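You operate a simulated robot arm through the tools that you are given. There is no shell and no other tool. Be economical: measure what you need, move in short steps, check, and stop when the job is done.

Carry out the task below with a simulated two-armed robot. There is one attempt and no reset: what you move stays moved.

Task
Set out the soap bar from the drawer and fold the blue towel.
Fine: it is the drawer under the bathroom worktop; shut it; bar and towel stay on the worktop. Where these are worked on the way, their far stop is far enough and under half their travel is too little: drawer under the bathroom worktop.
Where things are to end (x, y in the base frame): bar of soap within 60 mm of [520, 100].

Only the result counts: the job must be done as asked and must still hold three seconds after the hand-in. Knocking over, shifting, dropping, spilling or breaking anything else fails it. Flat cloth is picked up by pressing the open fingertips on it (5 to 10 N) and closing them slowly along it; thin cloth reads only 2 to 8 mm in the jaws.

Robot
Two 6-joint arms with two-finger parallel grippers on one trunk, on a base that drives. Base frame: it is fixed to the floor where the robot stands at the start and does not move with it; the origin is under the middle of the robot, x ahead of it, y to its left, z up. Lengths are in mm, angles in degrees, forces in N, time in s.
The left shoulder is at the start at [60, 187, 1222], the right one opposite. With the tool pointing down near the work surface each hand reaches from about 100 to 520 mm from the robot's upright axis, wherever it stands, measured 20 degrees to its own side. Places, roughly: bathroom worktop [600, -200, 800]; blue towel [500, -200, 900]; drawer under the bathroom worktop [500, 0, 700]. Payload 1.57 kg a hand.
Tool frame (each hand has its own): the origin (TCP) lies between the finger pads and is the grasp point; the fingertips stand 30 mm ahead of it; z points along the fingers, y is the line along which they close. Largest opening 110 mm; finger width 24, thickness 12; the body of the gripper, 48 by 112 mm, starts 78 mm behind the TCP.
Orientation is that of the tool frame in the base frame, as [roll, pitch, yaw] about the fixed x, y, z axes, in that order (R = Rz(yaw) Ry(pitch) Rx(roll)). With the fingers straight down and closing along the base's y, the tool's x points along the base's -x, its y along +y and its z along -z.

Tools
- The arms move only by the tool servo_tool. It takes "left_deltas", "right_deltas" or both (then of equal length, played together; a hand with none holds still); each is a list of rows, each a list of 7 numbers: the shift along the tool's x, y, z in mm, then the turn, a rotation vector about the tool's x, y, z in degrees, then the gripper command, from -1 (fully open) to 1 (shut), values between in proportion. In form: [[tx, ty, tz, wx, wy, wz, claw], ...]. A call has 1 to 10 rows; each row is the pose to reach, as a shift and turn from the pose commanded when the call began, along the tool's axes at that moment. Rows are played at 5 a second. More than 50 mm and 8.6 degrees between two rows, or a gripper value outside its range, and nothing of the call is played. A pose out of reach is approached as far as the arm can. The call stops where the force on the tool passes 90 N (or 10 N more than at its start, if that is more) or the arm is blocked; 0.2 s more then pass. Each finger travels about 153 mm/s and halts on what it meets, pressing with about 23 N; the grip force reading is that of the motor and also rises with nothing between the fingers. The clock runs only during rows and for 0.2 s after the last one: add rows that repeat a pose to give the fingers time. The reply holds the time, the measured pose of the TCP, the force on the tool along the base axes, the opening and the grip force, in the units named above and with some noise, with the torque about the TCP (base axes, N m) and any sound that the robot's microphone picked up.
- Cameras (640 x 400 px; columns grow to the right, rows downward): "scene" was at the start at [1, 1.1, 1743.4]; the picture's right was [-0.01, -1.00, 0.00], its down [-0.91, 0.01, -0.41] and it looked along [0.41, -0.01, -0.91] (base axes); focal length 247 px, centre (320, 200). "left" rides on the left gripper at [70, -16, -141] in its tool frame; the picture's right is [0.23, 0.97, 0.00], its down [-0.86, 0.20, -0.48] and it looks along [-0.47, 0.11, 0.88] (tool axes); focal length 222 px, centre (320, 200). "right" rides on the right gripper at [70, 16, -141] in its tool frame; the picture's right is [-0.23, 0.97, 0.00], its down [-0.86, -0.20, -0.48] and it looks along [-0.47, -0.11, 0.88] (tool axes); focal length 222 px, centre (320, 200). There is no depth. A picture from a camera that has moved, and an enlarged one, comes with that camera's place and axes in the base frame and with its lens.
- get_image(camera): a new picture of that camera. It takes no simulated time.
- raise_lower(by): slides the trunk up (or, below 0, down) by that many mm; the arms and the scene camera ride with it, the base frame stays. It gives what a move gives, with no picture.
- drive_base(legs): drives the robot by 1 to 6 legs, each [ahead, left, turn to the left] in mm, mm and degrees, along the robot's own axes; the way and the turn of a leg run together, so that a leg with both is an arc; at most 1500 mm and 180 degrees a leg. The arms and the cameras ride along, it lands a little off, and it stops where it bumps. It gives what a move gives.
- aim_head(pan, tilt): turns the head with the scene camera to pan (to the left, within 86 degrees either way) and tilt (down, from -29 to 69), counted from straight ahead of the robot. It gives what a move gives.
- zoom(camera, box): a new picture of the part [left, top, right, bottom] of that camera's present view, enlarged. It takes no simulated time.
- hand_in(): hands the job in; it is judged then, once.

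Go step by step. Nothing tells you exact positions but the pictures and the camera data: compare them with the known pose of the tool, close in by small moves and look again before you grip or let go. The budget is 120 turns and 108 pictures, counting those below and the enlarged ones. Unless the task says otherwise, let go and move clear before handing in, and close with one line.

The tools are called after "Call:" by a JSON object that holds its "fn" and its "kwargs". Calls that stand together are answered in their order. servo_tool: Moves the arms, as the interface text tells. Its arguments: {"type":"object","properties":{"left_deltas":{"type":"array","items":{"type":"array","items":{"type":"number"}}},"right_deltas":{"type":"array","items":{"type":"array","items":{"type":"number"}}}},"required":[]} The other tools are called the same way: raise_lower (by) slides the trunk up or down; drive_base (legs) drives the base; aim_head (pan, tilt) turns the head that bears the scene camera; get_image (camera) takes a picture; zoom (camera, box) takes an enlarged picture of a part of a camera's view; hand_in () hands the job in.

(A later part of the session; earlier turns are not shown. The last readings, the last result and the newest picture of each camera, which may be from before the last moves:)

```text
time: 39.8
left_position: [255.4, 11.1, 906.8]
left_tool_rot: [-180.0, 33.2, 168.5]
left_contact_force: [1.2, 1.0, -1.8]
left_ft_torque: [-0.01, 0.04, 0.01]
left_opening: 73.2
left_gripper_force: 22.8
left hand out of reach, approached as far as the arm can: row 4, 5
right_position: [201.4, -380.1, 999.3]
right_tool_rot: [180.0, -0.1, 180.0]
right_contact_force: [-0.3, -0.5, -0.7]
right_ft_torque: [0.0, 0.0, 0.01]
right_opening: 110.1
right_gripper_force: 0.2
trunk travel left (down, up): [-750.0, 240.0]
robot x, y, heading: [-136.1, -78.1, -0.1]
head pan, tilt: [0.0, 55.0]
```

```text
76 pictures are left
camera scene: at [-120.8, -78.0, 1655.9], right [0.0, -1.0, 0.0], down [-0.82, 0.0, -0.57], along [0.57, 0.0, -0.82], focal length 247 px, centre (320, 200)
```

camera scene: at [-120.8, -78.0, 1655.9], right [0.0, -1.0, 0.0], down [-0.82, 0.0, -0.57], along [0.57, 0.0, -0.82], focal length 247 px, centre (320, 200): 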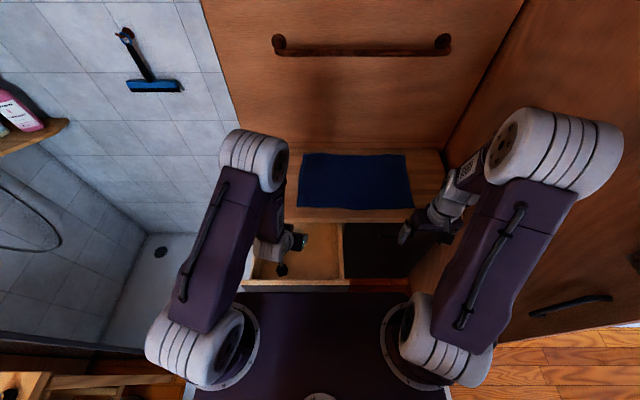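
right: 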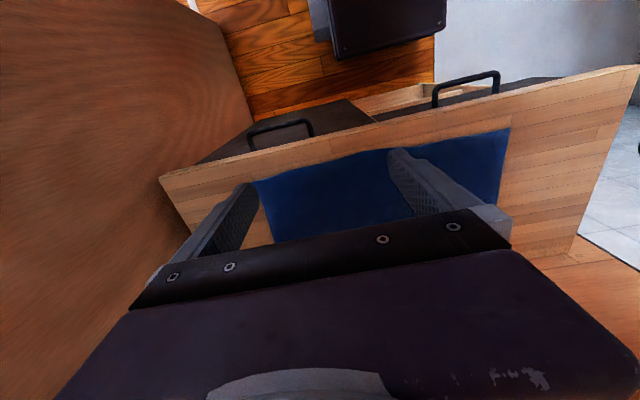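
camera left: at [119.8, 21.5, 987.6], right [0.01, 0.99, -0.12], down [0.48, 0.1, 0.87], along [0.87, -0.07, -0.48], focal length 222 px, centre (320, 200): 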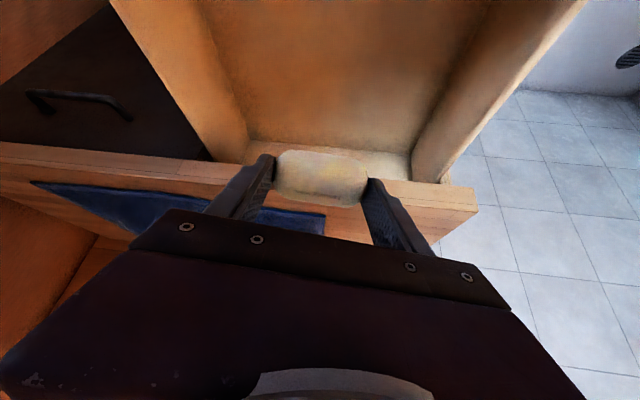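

The soap is held at 73 mm. I'll keep its tilt so it sets down flat. Before placing it I'll shut the drawer with the right hand: raise the left, back off, and bring the tilted right hand in front of the drawer.

Call:
{"fn": "servo_tool", "kwargs": {"left_deltas": [[-16, 0, -25, 0, 0, 0, 1], [-33, 0, -50, 0, 0, 0, 1], [-33, 0, -50, 0, 0, 0, 1]]}}

Call:
{"fn": "drive_base", "kwargs": {"legs": [[-265, 0, 0], [0, 120, 0]]}}

Call:
{"fn": "servo_tool", "kwargs": {"right_deltas": [[0, 30, 25, 0, -8, 0, 1], [0, 60, 50, 0, -16, 0, 1], [0, 90, 80, 0, -24, 0, 1], [0, 120, 110, 0, -32, 0, 1], [0, 150, 140, 0, -40, 0, 1], [0, 150, 170, 0, -40, 0, 1], [0, 150, 200, 0, -40, 0, 1], [0, 150, 235, 0, -40, 0, 1], [0, 150, 235, 0, -40, 0, 1]]}}

Call:
{"fn": "get_image", "kwargs": {"camera": "scene"}}

Call:
{"fn": "get_image", "kwargs": {"camera": "right"}}

```text
time: 40.6
left_position: [259.6, 10.3, 966.4]
left_tool_rot: [-180.0, 33.1, 168.6]
left_contact_force: [0.1, 0.6, -1.8]
left_ft_torque: [-0.01, 0.02, 0.01]
left_opening: 73.2
left_gripper_force: 22.3
left hand out of reach, approached as far as the arm can: row 2
right_position: [201.3, -380.3, 999.1]
right_tool_rot: [180.0, -0.1, 180.0]
right_contact_force: [0.6, -0.1, 1.0]
right_ft_torque: [0.02, -0.03, 0.01]
right_opening: 109.7
right_gripper_force: 0.1
trunk travel left (down, up): [-750.0, 240.0]
robot x, y, heading: [-133.3, -80.2, 0.0]
head pan, tilt: [0.0, 55.0]
```

```text
time: 43.3
left_position: [-9.3, 133.2, 966.8]
left_tool_rot: [180.0, 33.2, 168.6]
left_contact_force: [-0.2, -0.4, -0.4]
left_ft_torque: [0.02, 0.0, 0.03]
left_opening: 73.3
left_gripper_force: 22.9
right_position: [-65.4, -258.3, 999.7]
right_tool_rot: [179.8, 0.0, -179.8]
right_contact_force: [0.0, 0.3, -0.5]
right_ft_torque: [0.02, -0.01, 0.02]
right_opening: 110.2
right_gripper_force: 0.0
trunk travel left (down, up): [-750.0, 240.0]
robot x, y, heading: [-399.1, 42.7, -0.0]
head pan, tilt: [0.0, 55.0]
```

```text
time: 45.3
left_position: [-7.7, 134.6, 966.0]
left_tool_rot: [-180.0, 33.0, 168.7]
left_contact_force: [-0.7, -0.2, -1.4]
left_ft_torque: [0.0, 0.03, 0.01]
left_opening: 73.6
left_gripper_force: 23.2
right_position: [24.0, -133.2, 752.0]
right_tool_rot: [166.6, 36.4, 173.3]
right_contact_force: [0.1, -0.2, -0.4]
right_ft_torque: [0.04, 0.01, 0.0]
right_opening: 0.1
right_gripper_force: 21.2
right hand out of reach, approached as far as the arm can: row 2, 3, 4, 5, 6, 7, 8, 9
trunk travel left (down, up): [-750.0, 240.0]
robot x, y, heading: [-400.4, 38.7, 0.2]
head pan, tilt: [0.0, 55.0]
```

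```text
75 pictures are left
camera scene: at [-386.1, 44.3, 1655.9], right [0.0, -1.0, 0.0], down [-0.82, 0.0, -0.57], along [0.57, 0.0, -0.82], focal length 247 px, centre (320, 200)
```

scene: 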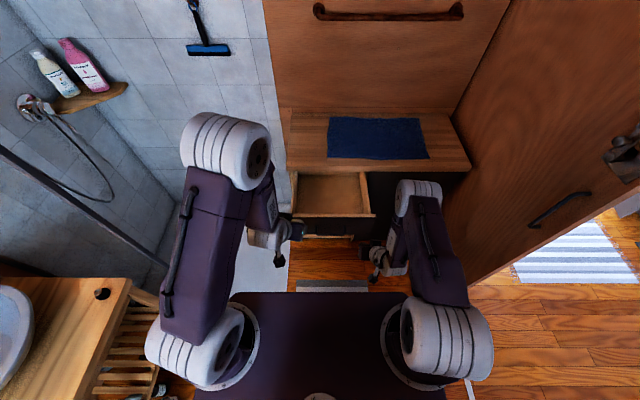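

```text
74 pictures are left
camera right: at [-117.2, -134.6, 822.0], right [0.16, 0.94, 0.32], down [0.4, -0.35, 0.85], along [0.9, -0.01, -0.43], focal length 222 px, centre (320, 200)
```

right: 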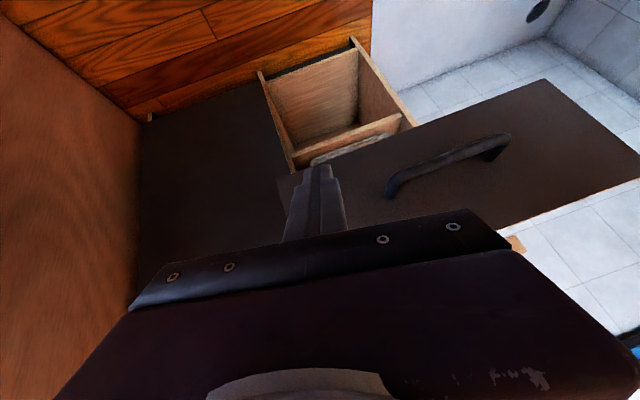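

Call:
{"fn": "servo_tool", "kwargs": {"right_deltas": [[-20, -7, 22, 0, 0, 0, 1], [-40, -14, 44, 0, 0, 0, 1], [-62, -20, 65, 0, 0, 0, 1], [-62, -20, 65, 0, 0, 0, 1]]}}

Call:
{"fn": "get_image", "kwargs": {"camera": "right"}}

Call:
{"fn": "zoom", "kwargs": {"camera": "scene", "box": [240, 100, 480, 310]}}

```text
time: 46.3
left_position: [-7.0, 133.6, 966.2]
left_tool_rot: [-179.9, 33.1, 168.7]
left_contact_force: [-0.2, -0.4, -1.3]
left_ft_torque: [-0.02, 0.0, -0.01]
left_opening: 73.2
left_gripper_force: 23.3
right_position: [110.7, -148.2, 733.3]
right_tool_rot: [166.5, 36.3, 173.3]
right_contact_force: [0.3, -0.5, 0.1]
right_ft_torque: [-0.01, 0.0, -0.03]
right_opening: 0.1
right_gripper_force: 20.9
trunk travel left (down, up): [-750.0, 240.0]
robot x, y, heading: [-401.0, 39.6, 0.1]
head pan, tilt: [0.0, 55.0]
```

```text
73 pictures are left
camera right: at [-28.6, -148.7, 804.9], right [0.16, 0.94, 0.32], down [0.4, -0.35, 0.84], along [0.9, -0.01, -0.43], focal length 222 px, centre (320, 200)
```

right: 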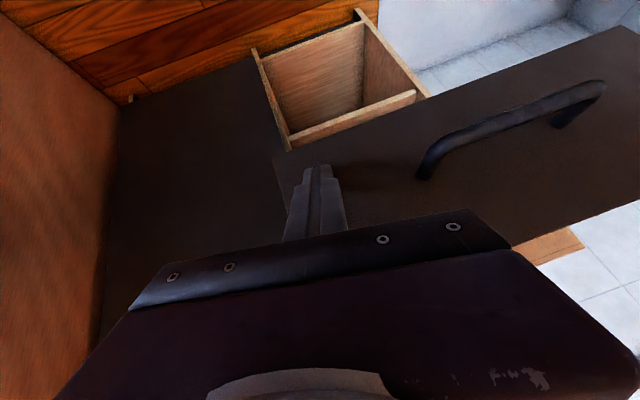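

```text
1.90 times, centred on (360, 205) of scene
camera zoom: at [-386.4, 43.8, 1655.9], right [0.0, -1.0, 0.0], down [-0.82, 0.0, -0.57], along [0.57, 0.0, -0.82], focal length 471 px, centre (244, 190)
```

zoom: 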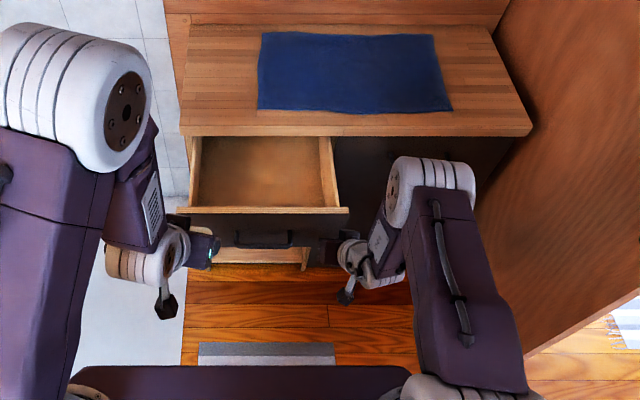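

Call:
{"fn": "servo_tool", "kwargs": {"right_deltas": [[-9.5, 28.3, -11.6, 0, 0, 0, 1], [-9.5, 28.3, -11.6, 0, 0, 0, 1]]}}

Call:
{"fn": "drive_base", "kwargs": {"legs": [[50, 0, 0]]}}

Call:
{"fn": "get_image", "kwargs": {"camera": "right"}}

Call:
{"fn": "get_image", "kwargs": {"camera": "scene"}}

```text
time: 46.9
left_position: [-8.3, 133.5, 966.7]
left_tool_rot: [179.9, 33.1, 168.7]
left_contact_force: [-0.1, -0.3, -0.4]
left_ft_torque: [0.01, 0.0, 0.0]
left_opening: 73.3
left_gripper_force: 22.8
right_position: [110.5, -124.2, 753.8]
right_tool_rot: [166.6, 36.4, 173.3]
right_contact_force: [-0.5, 0.1, 0.4]
right_ft_torque: [0.04, -0.01, -0.01]
right_opening: 0.0
right_gripper_force: 21.9
trunk travel left (down, up): [-750.0, 240.0]
robot x, y, heading: [-396.4, 42.9, 0.2]
head pan, tilt: [0.0, 55.0]
```

```text
time: 47.9
left_position: [37.8, 134.5, 968.8]
left_tool_rot: [179.8, 33.2, 168.7]
left_contact_force: [0.2, 0.8, -1.5]
left_ft_torque: [-0.01, 0.0, 0.0]
left_opening: 73.5
left_gripper_force: 22.6
right_position: [159.6, -123.6, 756.1]
right_tool_rot: [166.5, 36.6, 173.3]
right_contact_force: [0.8, 0.6, 0.1]
right_ft_torque: [0.02, 0.0, 0.0]
right_opening: 0.2
right_gripper_force: 20.8
trunk travel left (down, up): [-750.0, 240.0]
robot x, y, heading: [-349.8, 43.7, 0.1]
head pan, tilt: [0.0, 55.0]
```

```text
71 pictures are left
camera right: at [18.3, -124.3, 826.9], right [0.16, 0.94, 0.32], down [0.4, -0.35, 0.85], along [0.9, -0.01, -0.43], focal length 222 px, centre (320, 200)
```

right: 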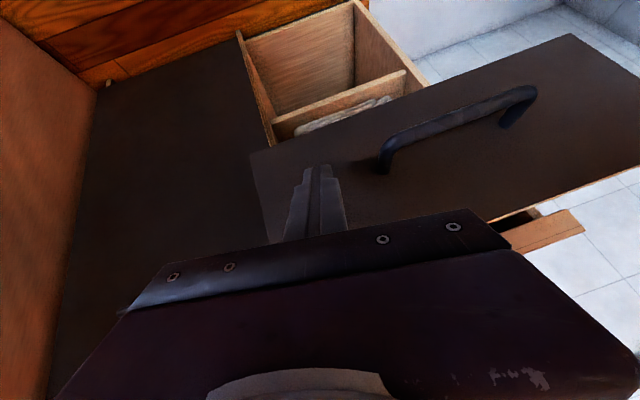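

```text
70 pictures are left
camera scene: at [-342.2, 44.3, 1656.0], right [0.0, -1.0, 0.0], down [-0.82, 0.0, -0.58], along [0.58, 0.0, -0.82], focal length 247 px, centre (320, 200)
```

scene: 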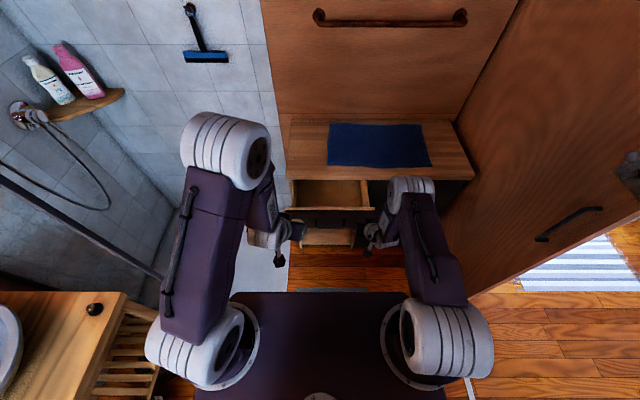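

Call:
{"fn": "drive_base", "kwargs": {"legs": [[120, 0, 0]]}}

Call:
{"fn": "get_image", "kwargs": {"camera": "right"}}

Call:
{"fn": "zoom", "kwargs": {"camera": "scene", "box": [240, 130, 480, 290]}}

```text
time: 49.1
left_position: [160.9, 134.3, 966.6]
left_tool_rot: [180.0, 33.3, 168.8]
left_contact_force: [0.7, 0.4, -0.9]
left_ft_torque: [0.0, 0.04, -0.01]
left_opening: 73.3
left_gripper_force: 22.8
right_position: [282.0, -121.8, 753.6]
right_tool_rot: [166.4, 36.5, 173.5]
right_contact_force: [1.1, 0.4, -0.1]
right_ft_torque: [0.0, 0.03, 0.01]
right_opening: 0.0
right_gripper_force: 21.3
trunk travel left (down, up): [-750.0, 240.0]
robot x, y, heading: [-234.2, 45.1, 0.5]
head pan, tilt: [0.0, 55.0]
```

```text
69 pictures are left
camera right: at [140.8, -123.4, 825.7], right [0.16, 0.94, 0.32], down [0.4, -0.35, 0.85], along [0.9, 0.0, -0.43], focal length 222 px, centre (320, 200)
```

right: 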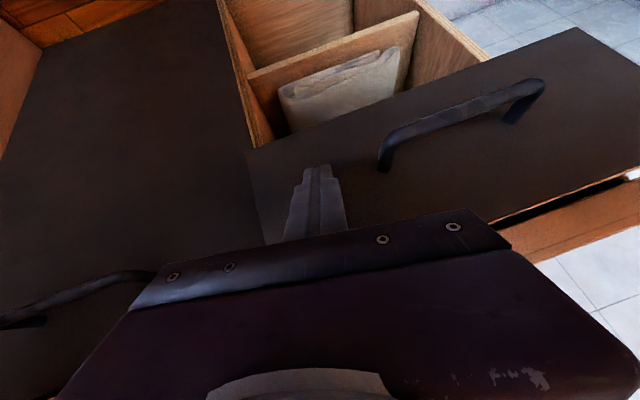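

```text
2.50 times, centred on (360, 210) of scene
camera zoom: at [-217.6, 44.7, 1656.0], right [0.0, -1.0, 0.0], down [-0.82, 0.0, -0.57], along [0.57, 0.0, -0.82], focal length 619 px, centre (220, 175)
```

zoom: 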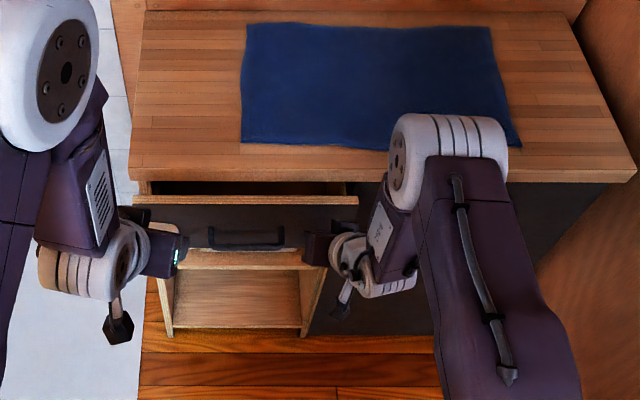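

Call:
{"fn": "servo_tool", "kwargs": {"right_deltas": [[-8, -0.2, 6, 0, 0, 0, 1], [-16, -0.4, 12, 0, 0, 0, 1], [-24, -0.6, 18, 0, 0, 0, 1], [-32, -0.9, 24, 0, 0, 0, 1], [-40, -1.2, 30, 0, 0, 0, 1], [-48, -1.4, 36, 0, 0, 0, 1], [-56, -1.6, 42, 0, 0, 0, 1], [-64, -1.8, 48, 0, 0, 0, 1]]}}

Call:
{"fn": "get_image", "kwargs": {"camera": "right"}}

Call:
{"fn": "zoom", "kwargs": {"camera": "scene", "box": [240, 130, 480, 290]}}

```text
time: 50.9
left_position: [153.1, 135.2, 970.9]
left_tool_rot: [179.9, 33.7, 168.7]
left_contact_force: [0.2, -0.1, -1.1]
left_ft_torque: [0.03, 0.03, 0.03]
left_opening: 73.4
left_gripper_force: 23.3
right_position: [344.3, -122.2, 752.9]
right_tool_rot: [166.9, 35.6, 173.6]
right_contact_force: [-65.5, 2.5, 13.4]
right_ft_torque: [0.89, 0.77, 0.22]
right_opening: 0.2
right_gripper_force: 20.9
trunk travel left (down, up): [-750.0, 240.0]
robot x, y, heading: [-231.6, 45.3, 0.1]
head pan, tilt: [0.0, 55.0]
```

```text
67 pictures are left
camera right: at [205.9, -123.6, 826.4], right [0.16, 0.94, 0.31], down [0.41, -0.35, 0.84], along [0.9, 0.0, -0.44], focal length 222 px, centre (320, 200)
```

right: 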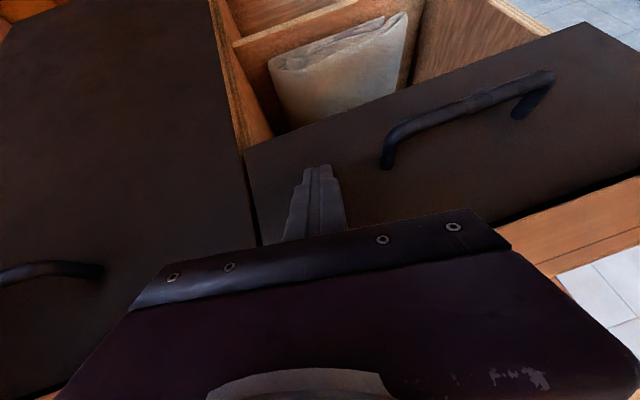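

```text
2.50 times, centred on (360, 210) of scene
camera zoom: at [-233.2, 45.2, 1656.2], right [0.0, -1.0, 0.0], down [-0.81, 0.0, -0.58], along [0.58, 0.0, -0.81], focal length 619 px, centre (220, 175)
```

zoom: 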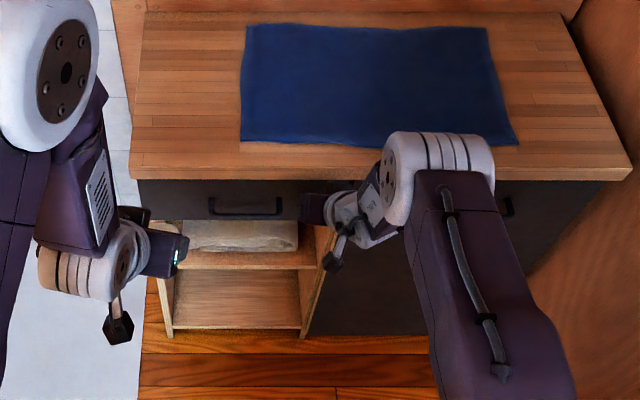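

The drawer is shut, flush with the door. I'll retract and raise the right hand.

Call:
{"fn": "servo_tool", "kwargs": {"right_deltas": [[32, 0.9, -24, 0, 0, 0, 1], [64, 1.8, -48, 0, 0, 0, 1], [96, 2.7, -72, 0, 0, 0, 1], [72, 10, -104, 0, 0, 0, 1], [44, 18, -140, 0, 0, 0, 1], [20, 26, -175, 0, 0, 0, 1], [-10, 34, -210, 0, 0, 0, 1], [-40, 44, -245, 0, 0, 0, 1], [-52, 49, -268, 0, 0, 0, 0], [-52, 49, -268, 0, 0, 0, -1]]}}

Call:
{"fn": "zoom", "kwargs": {"camera": "scene", "box": [240, 130, 480, 290]}}

```text
time: 53.1
left_position: [162.6, 135.6, 965.8]
left_tool_rot: [180.0, 33.1, 168.8]
left_contact_force: [0.2, 0.1, -0.2]
left_ft_torque: [-0.03, 0.01, 0.01]
left_opening: 73.4
left_gripper_force: 23.3
right_position: [241.2, -124.1, 1003.0]
right_tool_rot: [166.5, 36.4, 173.5]
right_contact_force: [-0.1, 0.0, 0.7]
right_ft_torque: [0.04, 0.01, -0.02]
right_opening: 109.8
right_gripper_force: 0.1
trunk travel left (down, up): [-750.0, 240.0]
robot x, y, heading: [-227.6, 38.8, 0.6]
head pan, tilt: [0.0, 55.0]
```

```text
2.50 times, centred on (360, 210) of scene
camera zoom: at [-216.2, 44.5, 1655.9], right [0.0, -1.0, 0.0], down [-0.82, 0.0, -0.57], along [0.57, 0.0, -0.82], focal length 619 px, centre (220, 175)
```

zoom: 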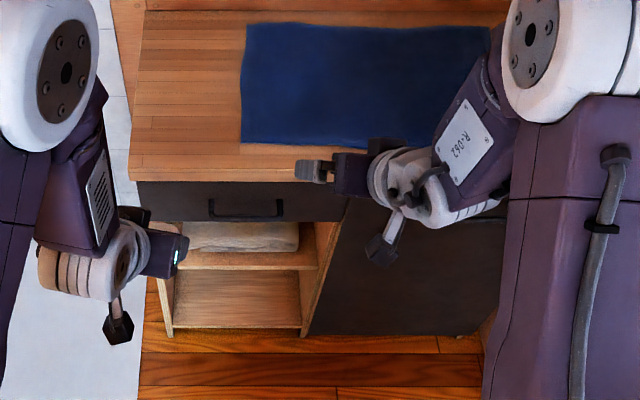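

Call:
{"fn": "drive_base", "kwargs": {"legs": [[250, -30, 0]]}}

Call:
{"fn": "get_image", "kwargs": {"camera": "left"}}

Call:
{"fn": "get_image", "kwargs": {"camera": "scene"}}

```text
time: 55.0
left_position: [412.5, 105.2, 968.2]
left_tool_rot: [180.0, 33.1, 168.7]
left_contact_force: [0.8, 0.0, -1.7]
left_ft_torque: [0.0, 0.05, 0.01]
left_opening: 73.2
left_gripper_force: 22.7
right_position: [491.5, -153.9, 1004.3]
right_tool_rot: [166.5, 36.5, 173.3]
right_contact_force: [-0.6, -1.4, 0.8]
right_ft_torque: [-0.03, 0.01, -0.01]
right_opening: 109.9
right_gripper_force: 0.1
trunk travel left (down, up): [-750.0, 240.0]
robot x, y, heading: [21.9, 17.3, 0.1]
head pan, tilt: [0.0, 55.0]
```

```text
64 pictures are left
camera left: at [276.8, 115.2, 1047.6], right [0.0, 0.99, -0.12], down [0.48, 0.11, 0.87], along [0.88, -0.06, -0.48], focal length 222 px, centre (320, 200)
```

left: 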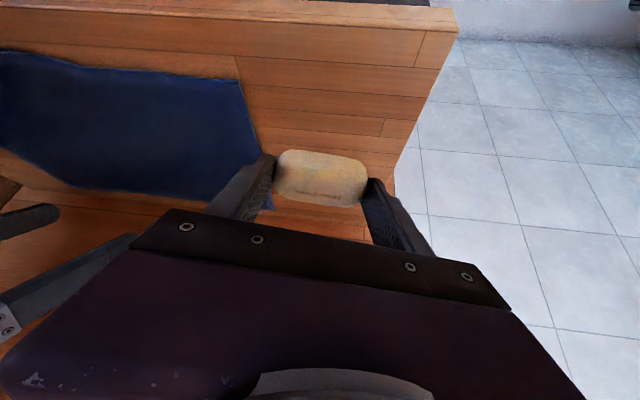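

```text
63 pictures are left
camera scene: at [33.3, 15.4, 1656.0], right [0.0, -1.0, 0.0], down [-0.82, 0.0, -0.57], along [0.57, 0.0, -0.82], focal length 247 px, centre (320, 200)
```

scene: 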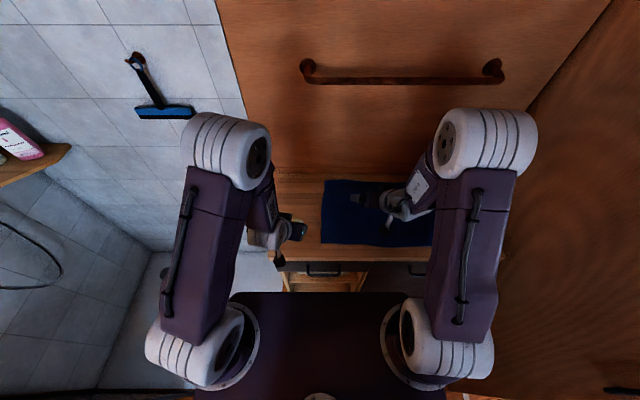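

Call:
{"fn": "servo_tool", "kwargs": {"left_deltas": [[-20, 6, 13, 0, 0, 0, 1], [-40, 13, 26, 0, 0, 0, 1], [-60, 20, 39, 0, 0, 0, 1], [-78, 25.8, 51, 0, 0, 0, 1], [-66, 25.8, 70, 0, 0, 0, 1], [-53, 25.8, 90, 0, 0, 0, 1], [-40, 25.8, 109.7, 0, 0, 0, 1], [-40, 25.8, 109.7, 0, 0, 0, 1]]}}

Call:
{"fn": "get_image", "kwargs": {"camera": "left"}}

Call:
{"fn": "zoom", "kwargs": {"camera": "scene", "box": [240, 130, 480, 290]}}

```text
time: 56.8
left_position: [510.2, 111.8, 897.0]
left_tool_rot: [180.0, 33.1, 168.7]
left_contact_force: [-0.1, 0.5, -0.8]
left_ft_torque: [0.02, 0.04, -0.01]
left_opening: 73.2
left_gripper_force: 23.6
right_position: [491.5, -153.7, 1005.2]
right_tool_rot: [166.5, 36.4, 173.4]
right_contact_force: [0.0, 1.1, 0.8]
right_ft_torque: [-0.03, -0.02, -0.01]
right_opening: 110.0
right_gripper_force: 0.0
trunk travel left (down, up): [-750.0, 240.0]
robot x, y, heading: [20.0, 14.0, 0.2]
head pan, tilt: [0.0, 55.0]
```

```text
62 pictures are left
camera left: at [374.3, 122.4, 978.0], right [0.0, 0.99, -0.12], down [0.48, 0.11, 0.87], along [0.87, -0.06, -0.48], focal length 222 px, centre (320, 200)
```

left: 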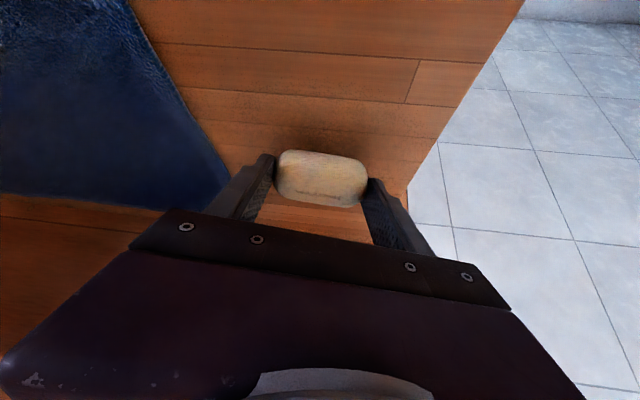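

```text
2.50 times, centred on (360, 210) of scene
camera zoom: at [34.4, 15.2, 1656.0], right [0.0, -1.0, 0.0], down [-0.82, 0.0, -0.57], along [0.57, 0.0, -0.82], focal length 619 px, centre (220, 175)
```

zoom: 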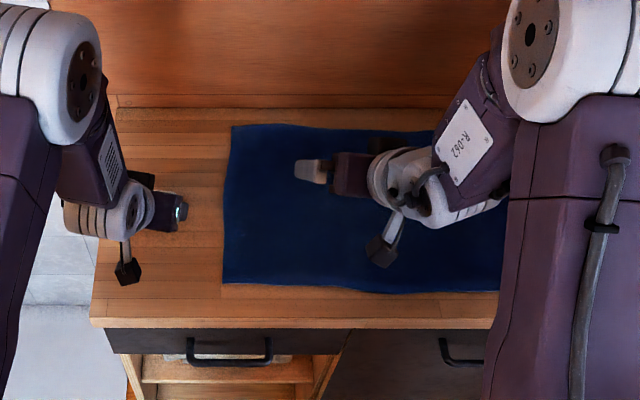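

Call:
{"fn": "servo_tool", "kwargs": {"left_deltas": [[2.7, 0, 4.2, 0, 0, 0, 1], [5.5, 0, 8.4, 0, 0, 0, 1], [8.2, 0, 12.6, 0, 0, 0, 1], [8.2, 0, 12.6, 0, 0, 0, 1]]}}

Call:
{"fn": "zoom", "kwargs": {"camera": "left", "box": [220, 100, 420, 260]}}

```text
time: 57.8
left_position: [510.7, 113.7, 882.7]
left_tool_rot: [179.9, 33.2, 168.6]
left_contact_force: [0.0, -0.2, -1.0]
left_ft_torque: [0.02, 0.03, 0.03]
left_opening: 73.6
left_gripper_force: 23.1
right_position: [491.8, -153.5, 1004.5]
right_tool_rot: [166.5, 36.4, 173.4]
right_contact_force: [0.2, -0.2, -0.9]
right_ft_torque: [0.03, -0.01, -0.01]
right_opening: 109.9
right_gripper_force: 0.0
trunk travel left (down, up): [-750.0, 240.0]
robot x, y, heading: [20.9, 12.4, 0.3]
head pan, tilt: [0.0, 55.0]
```

```text
2.50 times, centred on (320, 180) of left
camera zoom: at [374.4, 122.5, 963.1], right [0.0, 0.99, -0.12], down [0.48, 0.11, 0.87], along [0.87, -0.06, -0.48], focal length 555 px, centre (320, 250)
```

zoom: 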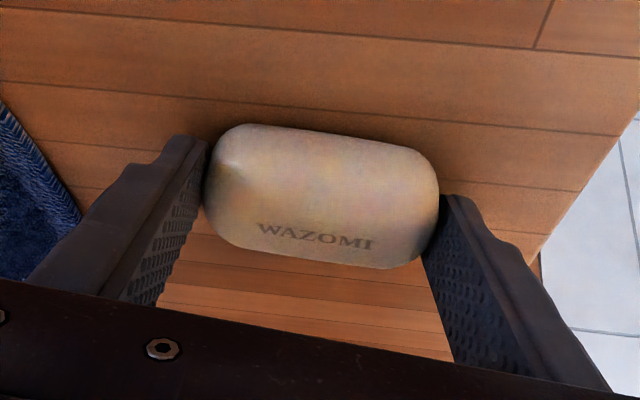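

Call:
{"fn": "servo_tool", "kwargs": {"left_deltas": [[1.1, 0, 1.7, 0, 0, 0, 1], [2.2, 0, 3.4, 0, 0, 0, 1], [3.3, 0, 5, 0, 0, 0, 1], [4.4, 0, 6.7, 0, 0, 0, 1], [4.4, 0, 6.7, 0, 0, 0, 1]]}}

```text
time: 59.0
left_position: [510.4, 112.9, 882.3]
left_tool_rot: [179.9, 34.5, 168.8]
left_contact_force: [-0.6, 13.9, 67.2]
left_ft_torque: [-0.51, -0.12, -0.34]
left_opening: 73.4
left_gripper_force: 23.3
right_position: [486.5, -152.8, 1008.1]
right_tool_rot: [166.6, 36.9, 173.3]
right_contact_force: [-0.4, -0.1, -0.3]
right_ft_torque: [0.05, 0.02, -0.03]
right_opening: 110.1
right_gripper_force: 0.1
trunk travel left (down, up): [-750.0, 240.0]
robot x, y, heading: [21.5, 14.2, 0.4]
head pan, tilt: [0.0, 55.0]
```

Contact with the worktop. I'll ease off to a light touch and open slowly.

Call:
{"fn": "servo_tool", "kwargs": {"left_deltas": [[-2, 0, -3, 0, 0, 0, 1], [-3.5, 0, -5.4, 0, 0, 0, 1], [-3.5, 0, -5.4, 0, 0, 0, 1]]}}

```text
time: 59.8
left_position: [509.4, 112.1, 882.1]
left_tool_rot: [179.9, 33.5, 168.6]
left_contact_force: [6.3, 3.9, 31.9]
left_ft_torque: [-0.87, -0.24, 0.26]
left_opening: 73.3
left_gripper_force: 22.9
right_position: [489.9, -153.7, 1004.9]
right_tool_rot: [166.4, 36.6, 173.4]
right_contact_force: [0.0, 0.7, -0.5]
right_ft_torque: [-0.03, 0.05, 0.02]
right_opening: 109.7
right_gripper_force: 0.1
trunk travel left (down, up): [-750.0, 240.0]
robot x, y, heading: [19.1, 13.7, -0.0]
head pan, tilt: [0.0, 55.0]
```

Call:
{"fn": "servo_tool", "kwargs": {"left_deltas": [[-1.5, 0, -2.3, 0, 0, 0, 1], [-1.5, 0, -2.3, 0, 0, 0, -0.4], [-1.5, 0, -2.3, 0, 0, 0, -0.6], [-1.5, 0, -2.3, 0, 0, 0, -0.8], [-1.5, 0, -2.3, 0, 0, 0, -0.8]]}}

Call:
{"fn": "zoom", "kwargs": {"camera": "left", "box": [220, 100, 420, 260]}}

```text
time: 61.0
left_position: [510.1, 111.5, 881.4]
left_tool_rot: [-180.0, 32.9, 168.5]
left_contact_force: [-0.5, 0.5, 0.4]
left_ft_torque: [0.0, -0.04, -0.01]
left_opening: 99.0
left_gripper_force: 0.1
right_position: [492.1, -153.2, 1003.7]
right_tool_rot: [166.5, 36.5, 173.4]
right_contact_force: [-0.2, 0.3, 0.1]
right_ft_torque: [0.01, -0.03, 0.01]
right_opening: 109.8
right_gripper_force: 0.1
trunk travel left (down, up): [-750.0, 240.0]
robot x, y, heading: [23.1, 12.3, 0.3]
head pan, tilt: [0.0, 55.0]
```

```text
2.50 times, centred on (320, 180) of left
camera zoom: at [374.0, 122.5, 963.1], right [0.0, 0.99, -0.12], down [0.49, 0.11, 0.87], along [0.87, -0.06, -0.48], focal length 555 px, centre (320, 250)
```

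zoom: 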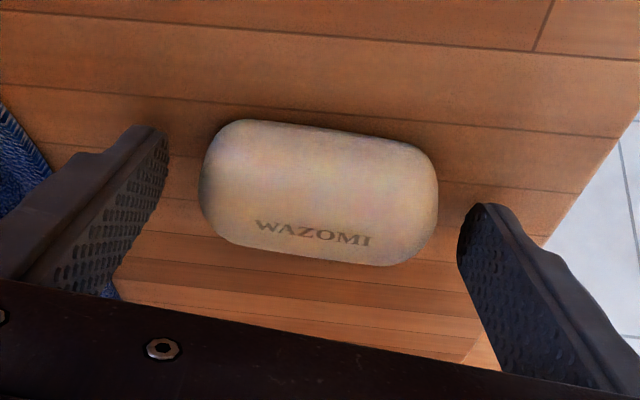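

Released. Retreat along the fingers and then up.

Call:
{"fn": "servo_tool", "kwargs": {"left_deltas": [[0, 0, -20, 0, 0, 0, -0.8], [0, 0, -45, 0, 0, 0, -0.8], [0, 0, -70, 0, 0, 0, -0.8], [-22, 0, -104, 0, 0, 0, -0.8], [-44, 0, -137, 0, 0, 0, -1], [-44, 0, -137, 0, 0, 0, -1]]}}

Call:
{"fn": "get_image", "kwargs": {"camera": "left"}}

Call:
{"fn": "get_image", "kwargs": {"camera": "right"}}

```text
time: 62.4
left_position: [473.3, 122.1, 1020.4]
left_tool_rot: [179.9, 33.1, 168.7]
left_contact_force: [-0.1, -0.6, -0.1]
left_ft_torque: [0.0, 0.04, 0.0]
left_opening: 109.9
left_gripper_force: 0.0
right_position: [493.2, -154.1, 1004.2]
right_tool_rot: [166.5, 36.4, 173.5]
right_contact_force: [0.8, 0.0, 0.1]
right_ft_torque: [0.02, 0.0, 0.01]
right_opening: 109.9
right_gripper_force: 0.2
trunk travel left (down, up): [-750.0, 240.0]
robot x, y, heading: [20.3, 9.3, -0.1]
head pan, tilt: [0.0, 55.0]
```

```text
58 pictures are left
camera left: at [337.8, 130.8, 1100.9], right [0.0, 0.99, -0.12], down [0.49, 0.11, 0.87], along [0.87, -0.06, -0.48], focal length 222 px, centre (320, 200)
```

left: 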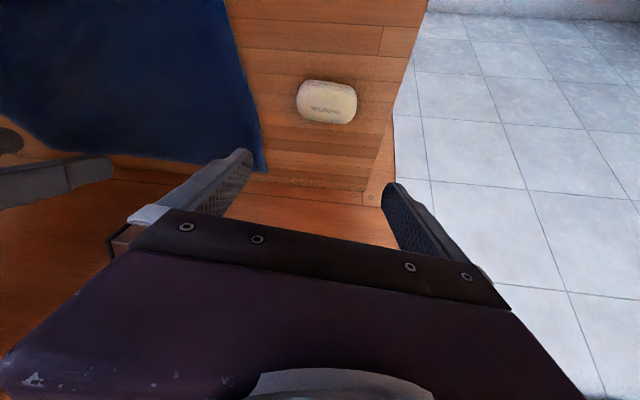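

```text
57 pictures are left
camera right: at [352.2, -155.0, 1075.1], right [0.16, 0.94, 0.32], down [0.4, -0.35, 0.84], along [0.9, -0.01, -0.43], focal length 222 px, centre (320, 200)
```

right: 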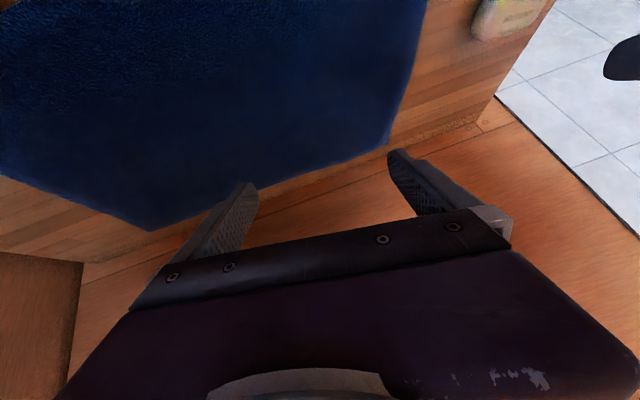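

The soap sits at about [519, 109], within tolerance. Next the towel, spanning about x 415–707 and y −460–5. I'll move to a spot in front of it and bring both hands upright above its near edge.

Call:
{"fn": "drive_base", "kwargs": {"legs": [[0, -120, 0], [75, 0, 0]]}}

Call:
{"fn": "servo_tool", "kwargs": {"left_deltas": [[21, -12, -2, 0, 5.5, 0, -1], [42, -23, -4, 0, 11, 0, -1], [63, -35, -5, 0, 16.5, 0, -1], [84, -47, -7, 0, 22, 0, -1], [105, -58, -9, 0, 27.5, 0, -1], [126, -70, -10.6, 0, 33.1, 0, -1], [126, -70, -10.6, 0, 33.1, 0, -1]], "right_deltas": [[21, -21, -12, 0, 6, 0, -1], [43, -43, -24, 0, 12, 0, -1], [64, -64, -36, 0, 18, 0, -1], [86, -86, -48, 0, 24, 0, -1], [107, -107, -60, 0, 30, 0, -1], [128.6, -128.6, -71.7, 0, 36.4, 0, -1], [128.6, -128.6, -71.7, 0, 36.4, 0, -1]]}}

Call:
{"fn": "get_image", "kwargs": {"camera": "scene"}}

```text
time: 64.2
left_position: [546.4, 0.9, 1020.8]
left_tool_rot: [179.8, 33.1, 168.7]
left_contact_force: [0.5, 0.0, -0.7]
left_ft_torque: [-0.05, -0.02, 0.0]
left_opening: 109.9
left_gripper_force: 0.1
right_position: [566.3, -273.3, 1004.3]
right_tool_rot: [166.5, 36.5, 173.4]
right_contact_force: [0.2, 0.1, 0.0]
right_ft_torque: [-0.01, -0.04, 0.04]
right_opening: 110.1
right_gripper_force: 0.0
trunk travel left (down, up): [-750.0, 240.0]
robot x, y, heading: [95.9, -104.1, 0.2]
head pan, tilt: [0.0, 55.0]
```

```text
time: 65.8
left_position: [435.6, -40.3, 950.7]
left_tool_rot: [179.0, 6.9, 169.0]
left_contact_force: [-0.8, 0.3, -0.6]
left_ft_torque: [0.03, 0.03, 0.02]
left_opening: 109.9
left_gripper_force: 0.0
left hand out of reach, approached as far as the arm can: row 3, 4, 5, 6
right_position: [425.3, -398.7, 957.9]
right_tool_rot: [169.3, 0.7, -178.6]
right_contact_force: [0.3, 1.0, -0.4]
right_ft_torque: [0.02, -0.01, -0.01]
right_opening: 110.2
right_gripper_force: 0.0
trunk travel left (down, up): [-750.0, 240.0]
robot x, y, heading: [97.5, -104.1, 0.6]
head pan, tilt: [0.0, 55.0]
```

```text
56 pictures are left
camera scene: at [109.8, -103.4, 1656.0], right [0.0, -1.0, 0.0], down [-0.82, 0.0, -0.57], along [0.57, 0.0, -0.82], focal length 247 px, centre (320, 200)
```

scene: 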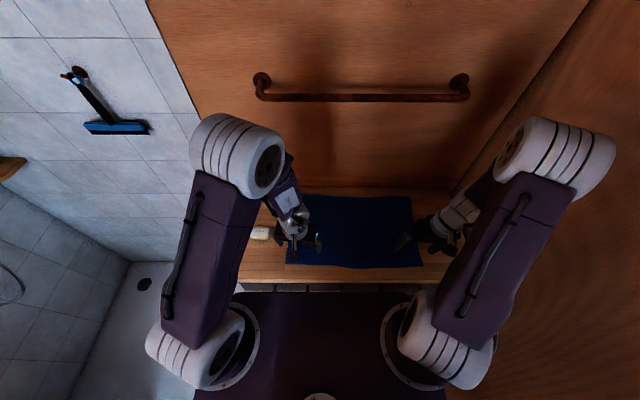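

Call:
{"fn": "raise_lower", "kwargs": {"by": 100}}

Call:
{"fn": "servo_tool", "kwargs": {"left_deltas": [[0, 0, 0, 0, 3.5, -5.5, -1], [0, 0, 0, 0, 6.9, -11, -1], [0, 0, 50, 0, 6.9, -11, -1], [0, 0, 50, 0, 6.9, -11, -1]], "right_deltas": [[0, 0, 0, 5.5, 0, 0, -1], [0, 0, 0, 10.7, 0, 1.4, -1], [0, 9, 50, 10.7, 0, 1.4, -1], [0, 9, 50, 10.7, 0, 1.4, -1]]}}

Call:
{"fn": "get_image", "kwargs": {"camera": "left"}}

Call:
{"fn": "get_image", "kwargs": {"camera": "right"}}

Call:
{"fn": "get_image", "kwargs": {"camera": "scene"}}

```text
time: 67.2
left_position: [436.4, -41.0, 1049.8]
left_tool_rot: [178.8, 6.8, 168.9]
left_contact_force: [-0.1, -0.9, -0.3]
left_ft_torque: [-0.01, 0.05, 0.02]
left_opening: 110.1
left_gripper_force: 0.1
right_position: [426.3, -397.8, 1058.3]
right_tool_rot: [169.2, 0.7, -178.6]
right_contact_force: [0.2, -0.4, 0.6]
right_ft_torque: [0.0, 0.02, -0.02]
right_opening: 109.6
right_gripper_force: 0.0
trunk travel left (down, up): [-850.0, 140.0]
robot x, y, heading: [98.5, -108.7, 0.1]
head pan, tilt: [0.0, 55.0]
```

```text
refused: row 3 steps farther than a row can; nothing moved
```

```text
55 pictures are left
camera left: at [348.3, -44.4, 1182.2], right [-0.04, 1.0, -0.01], down [0.81, 0.03, 0.58], along [0.58, 0.01, -0.81], focal length 222 px, centre (320, 200)
```

left: 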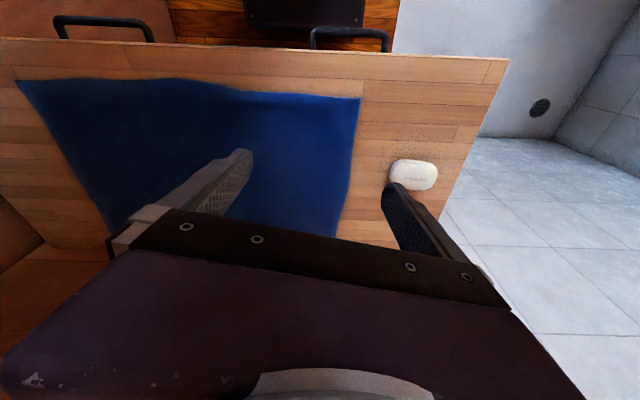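

```text
54 pictures are left
camera right: at [354.8, -411.1, 1198.0], right [0.2, 0.96, 0.19], down [0.86, -0.26, 0.44], along [0.48, 0.07, -0.88], focal length 222 px, centre (320, 200)
```

right: 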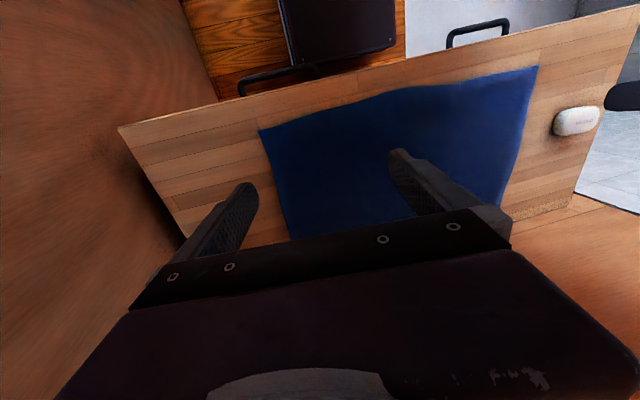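

```text
53 pictures are left
camera scene: at [110.6, -104.9, 1755.9], right [0.0, -1.0, 0.0], down [-0.82, 0.0, -0.57], along [0.57, 0.0, -0.82], focal length 247 px, centre (320, 200)
```

scene: 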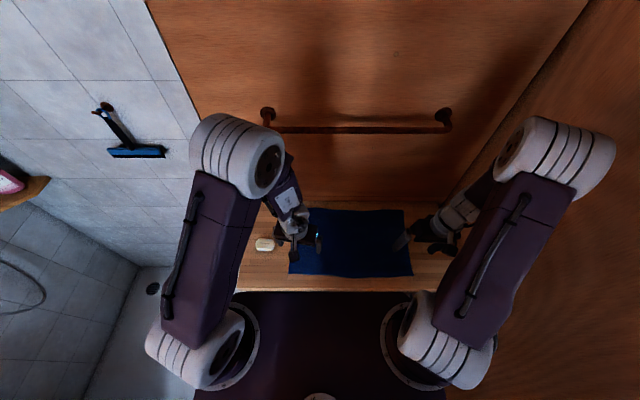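

Near corners come out at about [411, 11] and [407, −450], the far edge at x≈700. I'll straighten both hands and lower them over the near corners.

Call:
{"fn": "servo_tool", "kwargs": {"left_deltas": [[6, 2, 28, 0, 2.3, -3.7, -1], [12, 3.5, 57, 0, 4.6, -7.4, -0.6], [18, 5, 85, 0, 6.9, -11, -0.2], [24, 7, 114, 0, 6.9, -11, 0.2], [30, 8.7, 142.5, 0, 6.9, -11, 0.2], [30, 8.7, 142.5, 0, 6.9, -11, 0.2]], "right_deltas": [[0.6, -9, 29, 3.6, 0, 0.5, -1], [1.3, -18, 59, 7.2, 0, 1, -0.6], [2, -27, 88, 10.7, 0, 1.4, -0.2], [2.6, -36, 118, 10.7, 0, 1.4, 0.2], [3.2, -45, 147, 10.7, 0, 1.4, 0.2], [3.2, -45, 147, 10.7, 0, 1.4, 0.2]]}}

Call:
{"fn": "get_image", "kwargs": {"camera": "left"}}

Call:
{"fn": "get_image", "kwargs": {"camera": "right"}}

```text
time: 68.6
left_position: [426.1, -24.2, 933.6]
left_tool_rot: [177.5, -0.3, 179.9]
left_contact_force: [0.6, 0.5, -0.2]
left_ft_torque: [0.02, 0.0, -0.03]
left_opening: 44.2
left_gripper_force: 0.0
left hand out of reach, approached as far as the arm can: row 4, 5
right_position: [425.2, -415.5, 904.9]
right_tool_rot: [179.8, 0.7, -179.9]
right_contact_force: [-0.7, -0.7, 0.5]
right_ft_torque: [0.0, 0.0, 0.01]
right_opening: 44.2
right_gripper_force: 0.0
right hand out of reach, approached as far as the arm can: row 4, 5
trunk travel left (down, up): [-850.0, 140.0]
robot x, y, heading: [96.6, -105.8, 0.1]
head pan, tilt: [0.0, 55.0]
```

```text
52 pictures are left
camera left: at [357.8, -46.9, 1075.4], right [-0.23, 0.97, 0.04], down [0.86, 0.18, 0.48], along [0.46, 0.14, -0.88], focal length 222 px, centre (320, 200)
```

left: 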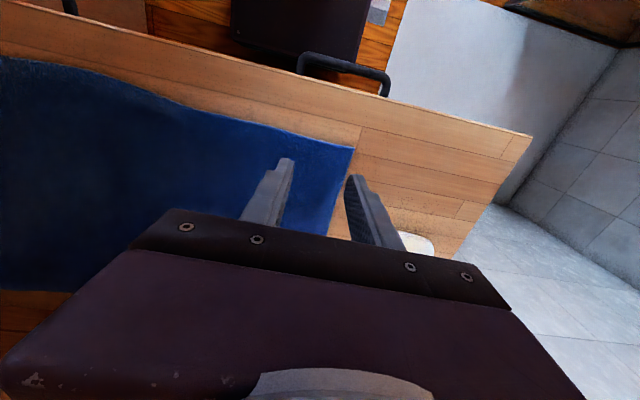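

```text
51 pictures are left
camera right: at [355.5, -400.3, 1044.8], right [0.23, 0.97, 0.01], down [0.85, -0.2, 0.49], along [0.48, -0.11, -0.87], focal length 222 px, centre (320, 200)
```

right: 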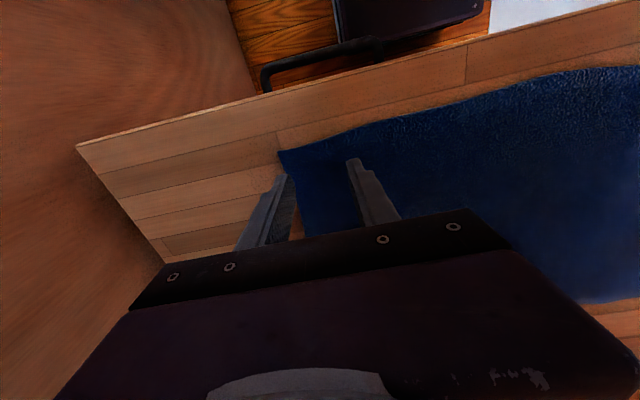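

I'm slightly too close for the left arm. I'll back the base 80 mm and bring the hands over the corners again.

Call:
{"fn": "drive_base", "kwargs": {"legs": [[-80, 0, 0]]}}

Call:
{"fn": "servo_tool", "kwargs": {"left_deltas": [[-20, 0, 0, 1.2, 0, 0, 0.2], [-40, 0, 0, 2.5, 0, 0, 0.2], [-60, 0, 8, 2.5, 0, 0, 0.2], [-78, -1, 24, 2.5, 0, 0, 0.2], [-78, -1, 38, 2.5, 0, 0, 0.2], [-78, -1, 38, 2.5, 0, 0, 0.2]], "right_deltas": [[-20, 0, 0, 0, 0, 0, 0.2], [-40, 1, 0, 0, 0, 0, 0.2], [-60, 2, 4, 0, 0, 0, 0.2], [-78, 3, 8, 0, 0, 0, 0.2], [-78, 3, 10, 0, 0, 0, 0.2], [-78, 3, 10, 0, 0, 0, 0.2]]}}

```text
time: 69.6
left_position: [350.7, -23.8, 933.7]
left_tool_rot: [177.7, -0.4, 180.0]
left_contact_force: [0.0, 0.2, -1.0]
left_ft_torque: [-0.02, 0.02, 0.04]
left_opening: 43.9
left_gripper_force: 0.0
right_position: [349.9, -415.4, 905.0]
right_tool_rot: [180.0, 0.5, -180.0]
right_contact_force: [-0.3, 0.7, -0.1]
right_ft_torque: [-0.01, -0.01, 0.0]
right_opening: 44.1
right_gripper_force: 0.1
trunk travel left (down, up): [-850.0, 140.0]
robot x, y, heading: [15.3, -106.2, 0.2]
head pan, tilt: [0.0, 55.0]
```

```text
time: 71.0
left_position: [406.6, -17.5, 891.7]
left_tool_rot: [178.8, 1.3, 179.9]
left_contact_force: [-0.5, -0.2, 0.5]
left_ft_torque: [0.0, 0.01, 0.01]
left_opening: 44.2
left_gripper_force: 0.0
left hand out of reach, approached as far as the arm can: row 1, 2, 3, 4, 5, 6
right_position: [423.4, -413.2, 898.1]
right_tool_rot: [179.9, 0.6, -179.9]
right_contact_force: [0.4, 0.3, -0.3]
right_ft_torque: [-0.01, -0.01, 0.0]
right_opening: 44.1
right_gripper_force: 0.0
trunk travel left (down, up): [-850.0, 140.0]
robot x, y, heading: [18.1, -106.3, 0.1]
head pan, tilt: [0.0, 55.0]
```

Call:
{"fn": "get_image", "kwargs": {"camera": "scene"}}

Call:
{"fn": "zoom", "kwargs": {"camera": "scene", "box": [200, 140, 480, 315]}}

```text
50 pictures are left
camera scene: at [29.4, -105.2, 1756.0], right [0.01, -1.0, 0.0], down [-0.82, 0.0, -0.57], along [0.57, 0.0, -0.82], focal length 247 px, centre (320, 200)
```

scene: 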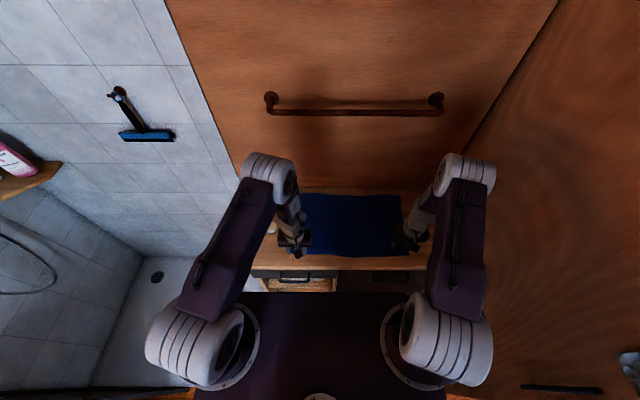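

```text
2.29 times, centred on (340, 228) of scene
camera zoom: at [29.4, -105.2, 1756.0], right [0.01, -1.0, 0.0], down [-0.82, 0.0, -0.57], along [0.57, 0.0, -0.82], focal length 566 px, centre (274, 137)
```

zoom: 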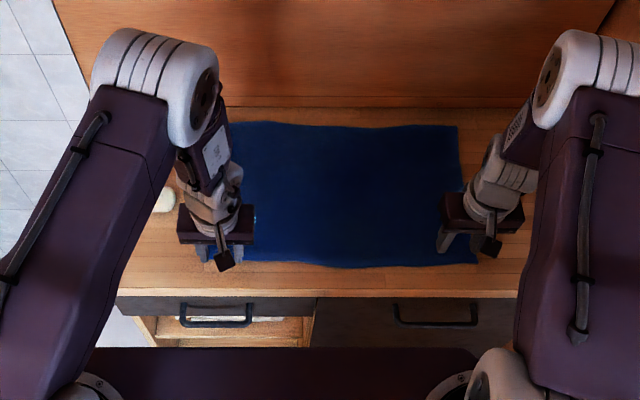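

The left wrist seems limited when reaching inward; there's room on the right, so I'll shift the base 50 mm right with a small lift.

Call:
{"fn": "raise_lower", "kwargs": {"by": 25}}

Call:
{"fn": "drive_base", "kwargs": {"legs": [[0, -50, 0]]}}

Call:
{"fn": "servo_tool", "kwargs": {"left_deltas": [[-8, 15, 0, 0.6, 0, 0, 0.2], [-14, 30, 0, 1.2, 0, 0, 0.2], [-18, 42, 10, 1.2, -1.3, 0, 0.2], [-18, 42, 20, 1.2, -1.3, 0, 0.2], [-18, 42, 20, 1.2, -1.3, 0, 0.2]], "right_deltas": [[0, 15, 0, 0, 0, 0, 0.2], [0, 30, 0, 0, 0, 0, 0.2], [0, 48, 8, 0, 0, 0, 0.2], [0, 50, 20, 0, 0, 0, 0.2], [0, 50, 20, 0, 0, 0, 0.2]]}}

```text
time: 71.7
left_position: [407.7, -17.9, 915.3]
left_tool_rot: [178.8, 1.1, 179.9]
left_contact_force: [-0.4, -0.6, 0.0]
left_ft_torque: [0.03, -0.01, -0.01]
left_opening: 44.2
left_gripper_force: 0.1
right_position: [423.8, -412.7, 921.9]
right_tool_rot: [180.0, 0.7, -180.0]
right_contact_force: [1.0, 0.8, -0.4]
right_ft_torque: [-0.02, -0.02, -0.05]
right_opening: 44.1
right_gripper_force: 0.1
trunk travel left (down, up): [-875.0, 115.0]
robot x, y, heading: [13.1, -106.4, 0.3]
head pan, tilt: [0.0, 55.0]
```

```text
time: 72.7
left_position: [407.4, -60.2, 915.2]
left_tool_rot: [179.1, 1.2, -179.8]
left_contact_force: [-0.5, 0.2, -0.5]
left_ft_torque: [-0.03, 0.02, 0.01]
left_opening: 43.9
left_gripper_force: 0.0
right_position: [425.0, -454.8, 922.8]
right_tool_rot: [-179.7, 0.8, -179.8]
right_contact_force: [-0.2, 1.0, 0.1]
right_ft_torque: [-0.06, 0.0, 0.01]
right_opening: 44.0
right_gripper_force: 0.0
trunk travel left (down, up): [-875.0, 115.0]
robot x, y, heading: [16.9, -154.5, 0.3]
head pan, tilt: [0.0, 55.0]
```

```text
time: 73.8
left_position: [426.6, -22.3, 897.0]
left_tool_rot: [179.6, 2.9, -179.8]
left_contact_force: [-0.2, 0.0, -0.2]
left_ft_torque: [-0.04, 0.01, -0.01]
left_opening: 44.0
left_gripper_force: 0.0
left hand out of reach, approached as far as the arm can: row 2
right_position: [426.1, -409.8, 901.9]
right_tool_rot: [179.9, 0.7, -179.8]
right_contact_force: [-0.3, 0.3, -0.1]
right_ft_torque: [0.0, 0.01, 0.01]
right_opening: 43.9
right_gripper_force: 0.1
trunk travel left (down, up): [-875.0, 115.0]
robot x, y, heading: [18.7, -155.3, 0.6]
head pan, tilt: [0.0, 55.0]
```

Both hands are over the corners. I'll lower in small steps to feel the cloth.

Call:
{"fn": "servo_tool", "kwargs": {"left_deltas": [[0, 0, 4, 0, 0, 0, 0.2], [0, 0, 8, 0, 0, 0, 0.2], [0, 0, 12, 0, 0, 0, 0.2], [0, 0, 12, 0, 0, 0, 0.2]], "right_deltas": [[0, 0, 6, 0, 0, 0, 0.2], [0, 0, 11, 0, 0, 0, 0.2], [0, 0, 17, 0, 0, 0, 0.2], [0, 0, 17, 0, 0, 0, 0.2]]}}

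Call:
{"fn": "get_image", "kwargs": {"camera": "left"}}

Call:
{"fn": "get_image", "kwargs": {"camera": "right"}}

```text
time: 74.8
left_position: [425.9, -22.3, 884.8]
left_tool_rot: [179.7, 2.8, -179.8]
left_contact_force: [0.5, -0.1, 1.4]
left_ft_torque: [-0.02, 0.0, 0.03]
left_opening: 43.7
left_gripper_force: 0.1
right_position: [426.3, -409.8, 884.8]
right_tool_rot: [180.0, 0.7, -179.8]
right_contact_force: [0.2, 0.3, 1.1]
right_ft_torque: [-0.01, -0.01, -0.02]
right_opening: 43.8
right_gripper_force: 0.1
trunk travel left (down, up): [-875.0, 115.0]
robot x, y, heading: [19.5, -156.3, 0.3]
head pan, tilt: [0.0, 55.0]
```

```text
48 pictures are left
camera left: at [350.6, -40.2, 1023.3], right [-0.23, 0.97, -0.01], down [0.83, 0.2, 0.52], along [0.51, 0.11, -0.85], focal length 222 px, centre (320, 200)
```

left: 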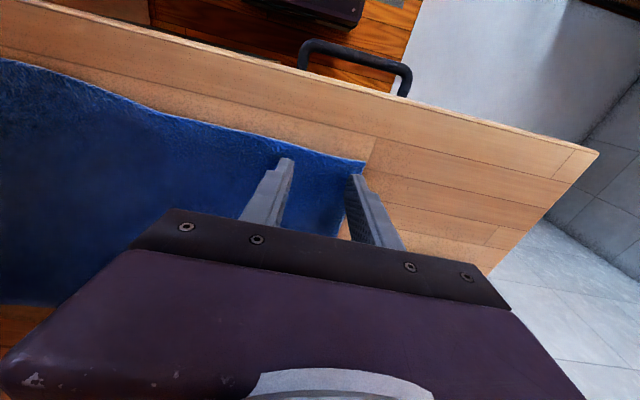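

```text
47 pictures are left
camera right: at [354.9, -394.6, 1024.3], right [0.22, 0.97, 0.0], down [0.85, -0.2, 0.49], along [0.48, -0.11, -0.87], focal length 222 px, centre (320, 200)
```

right: 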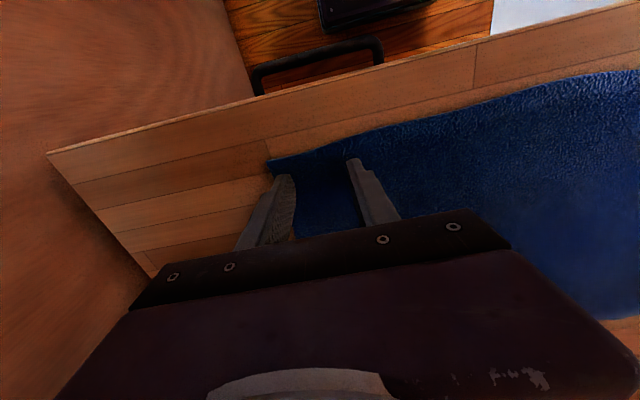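

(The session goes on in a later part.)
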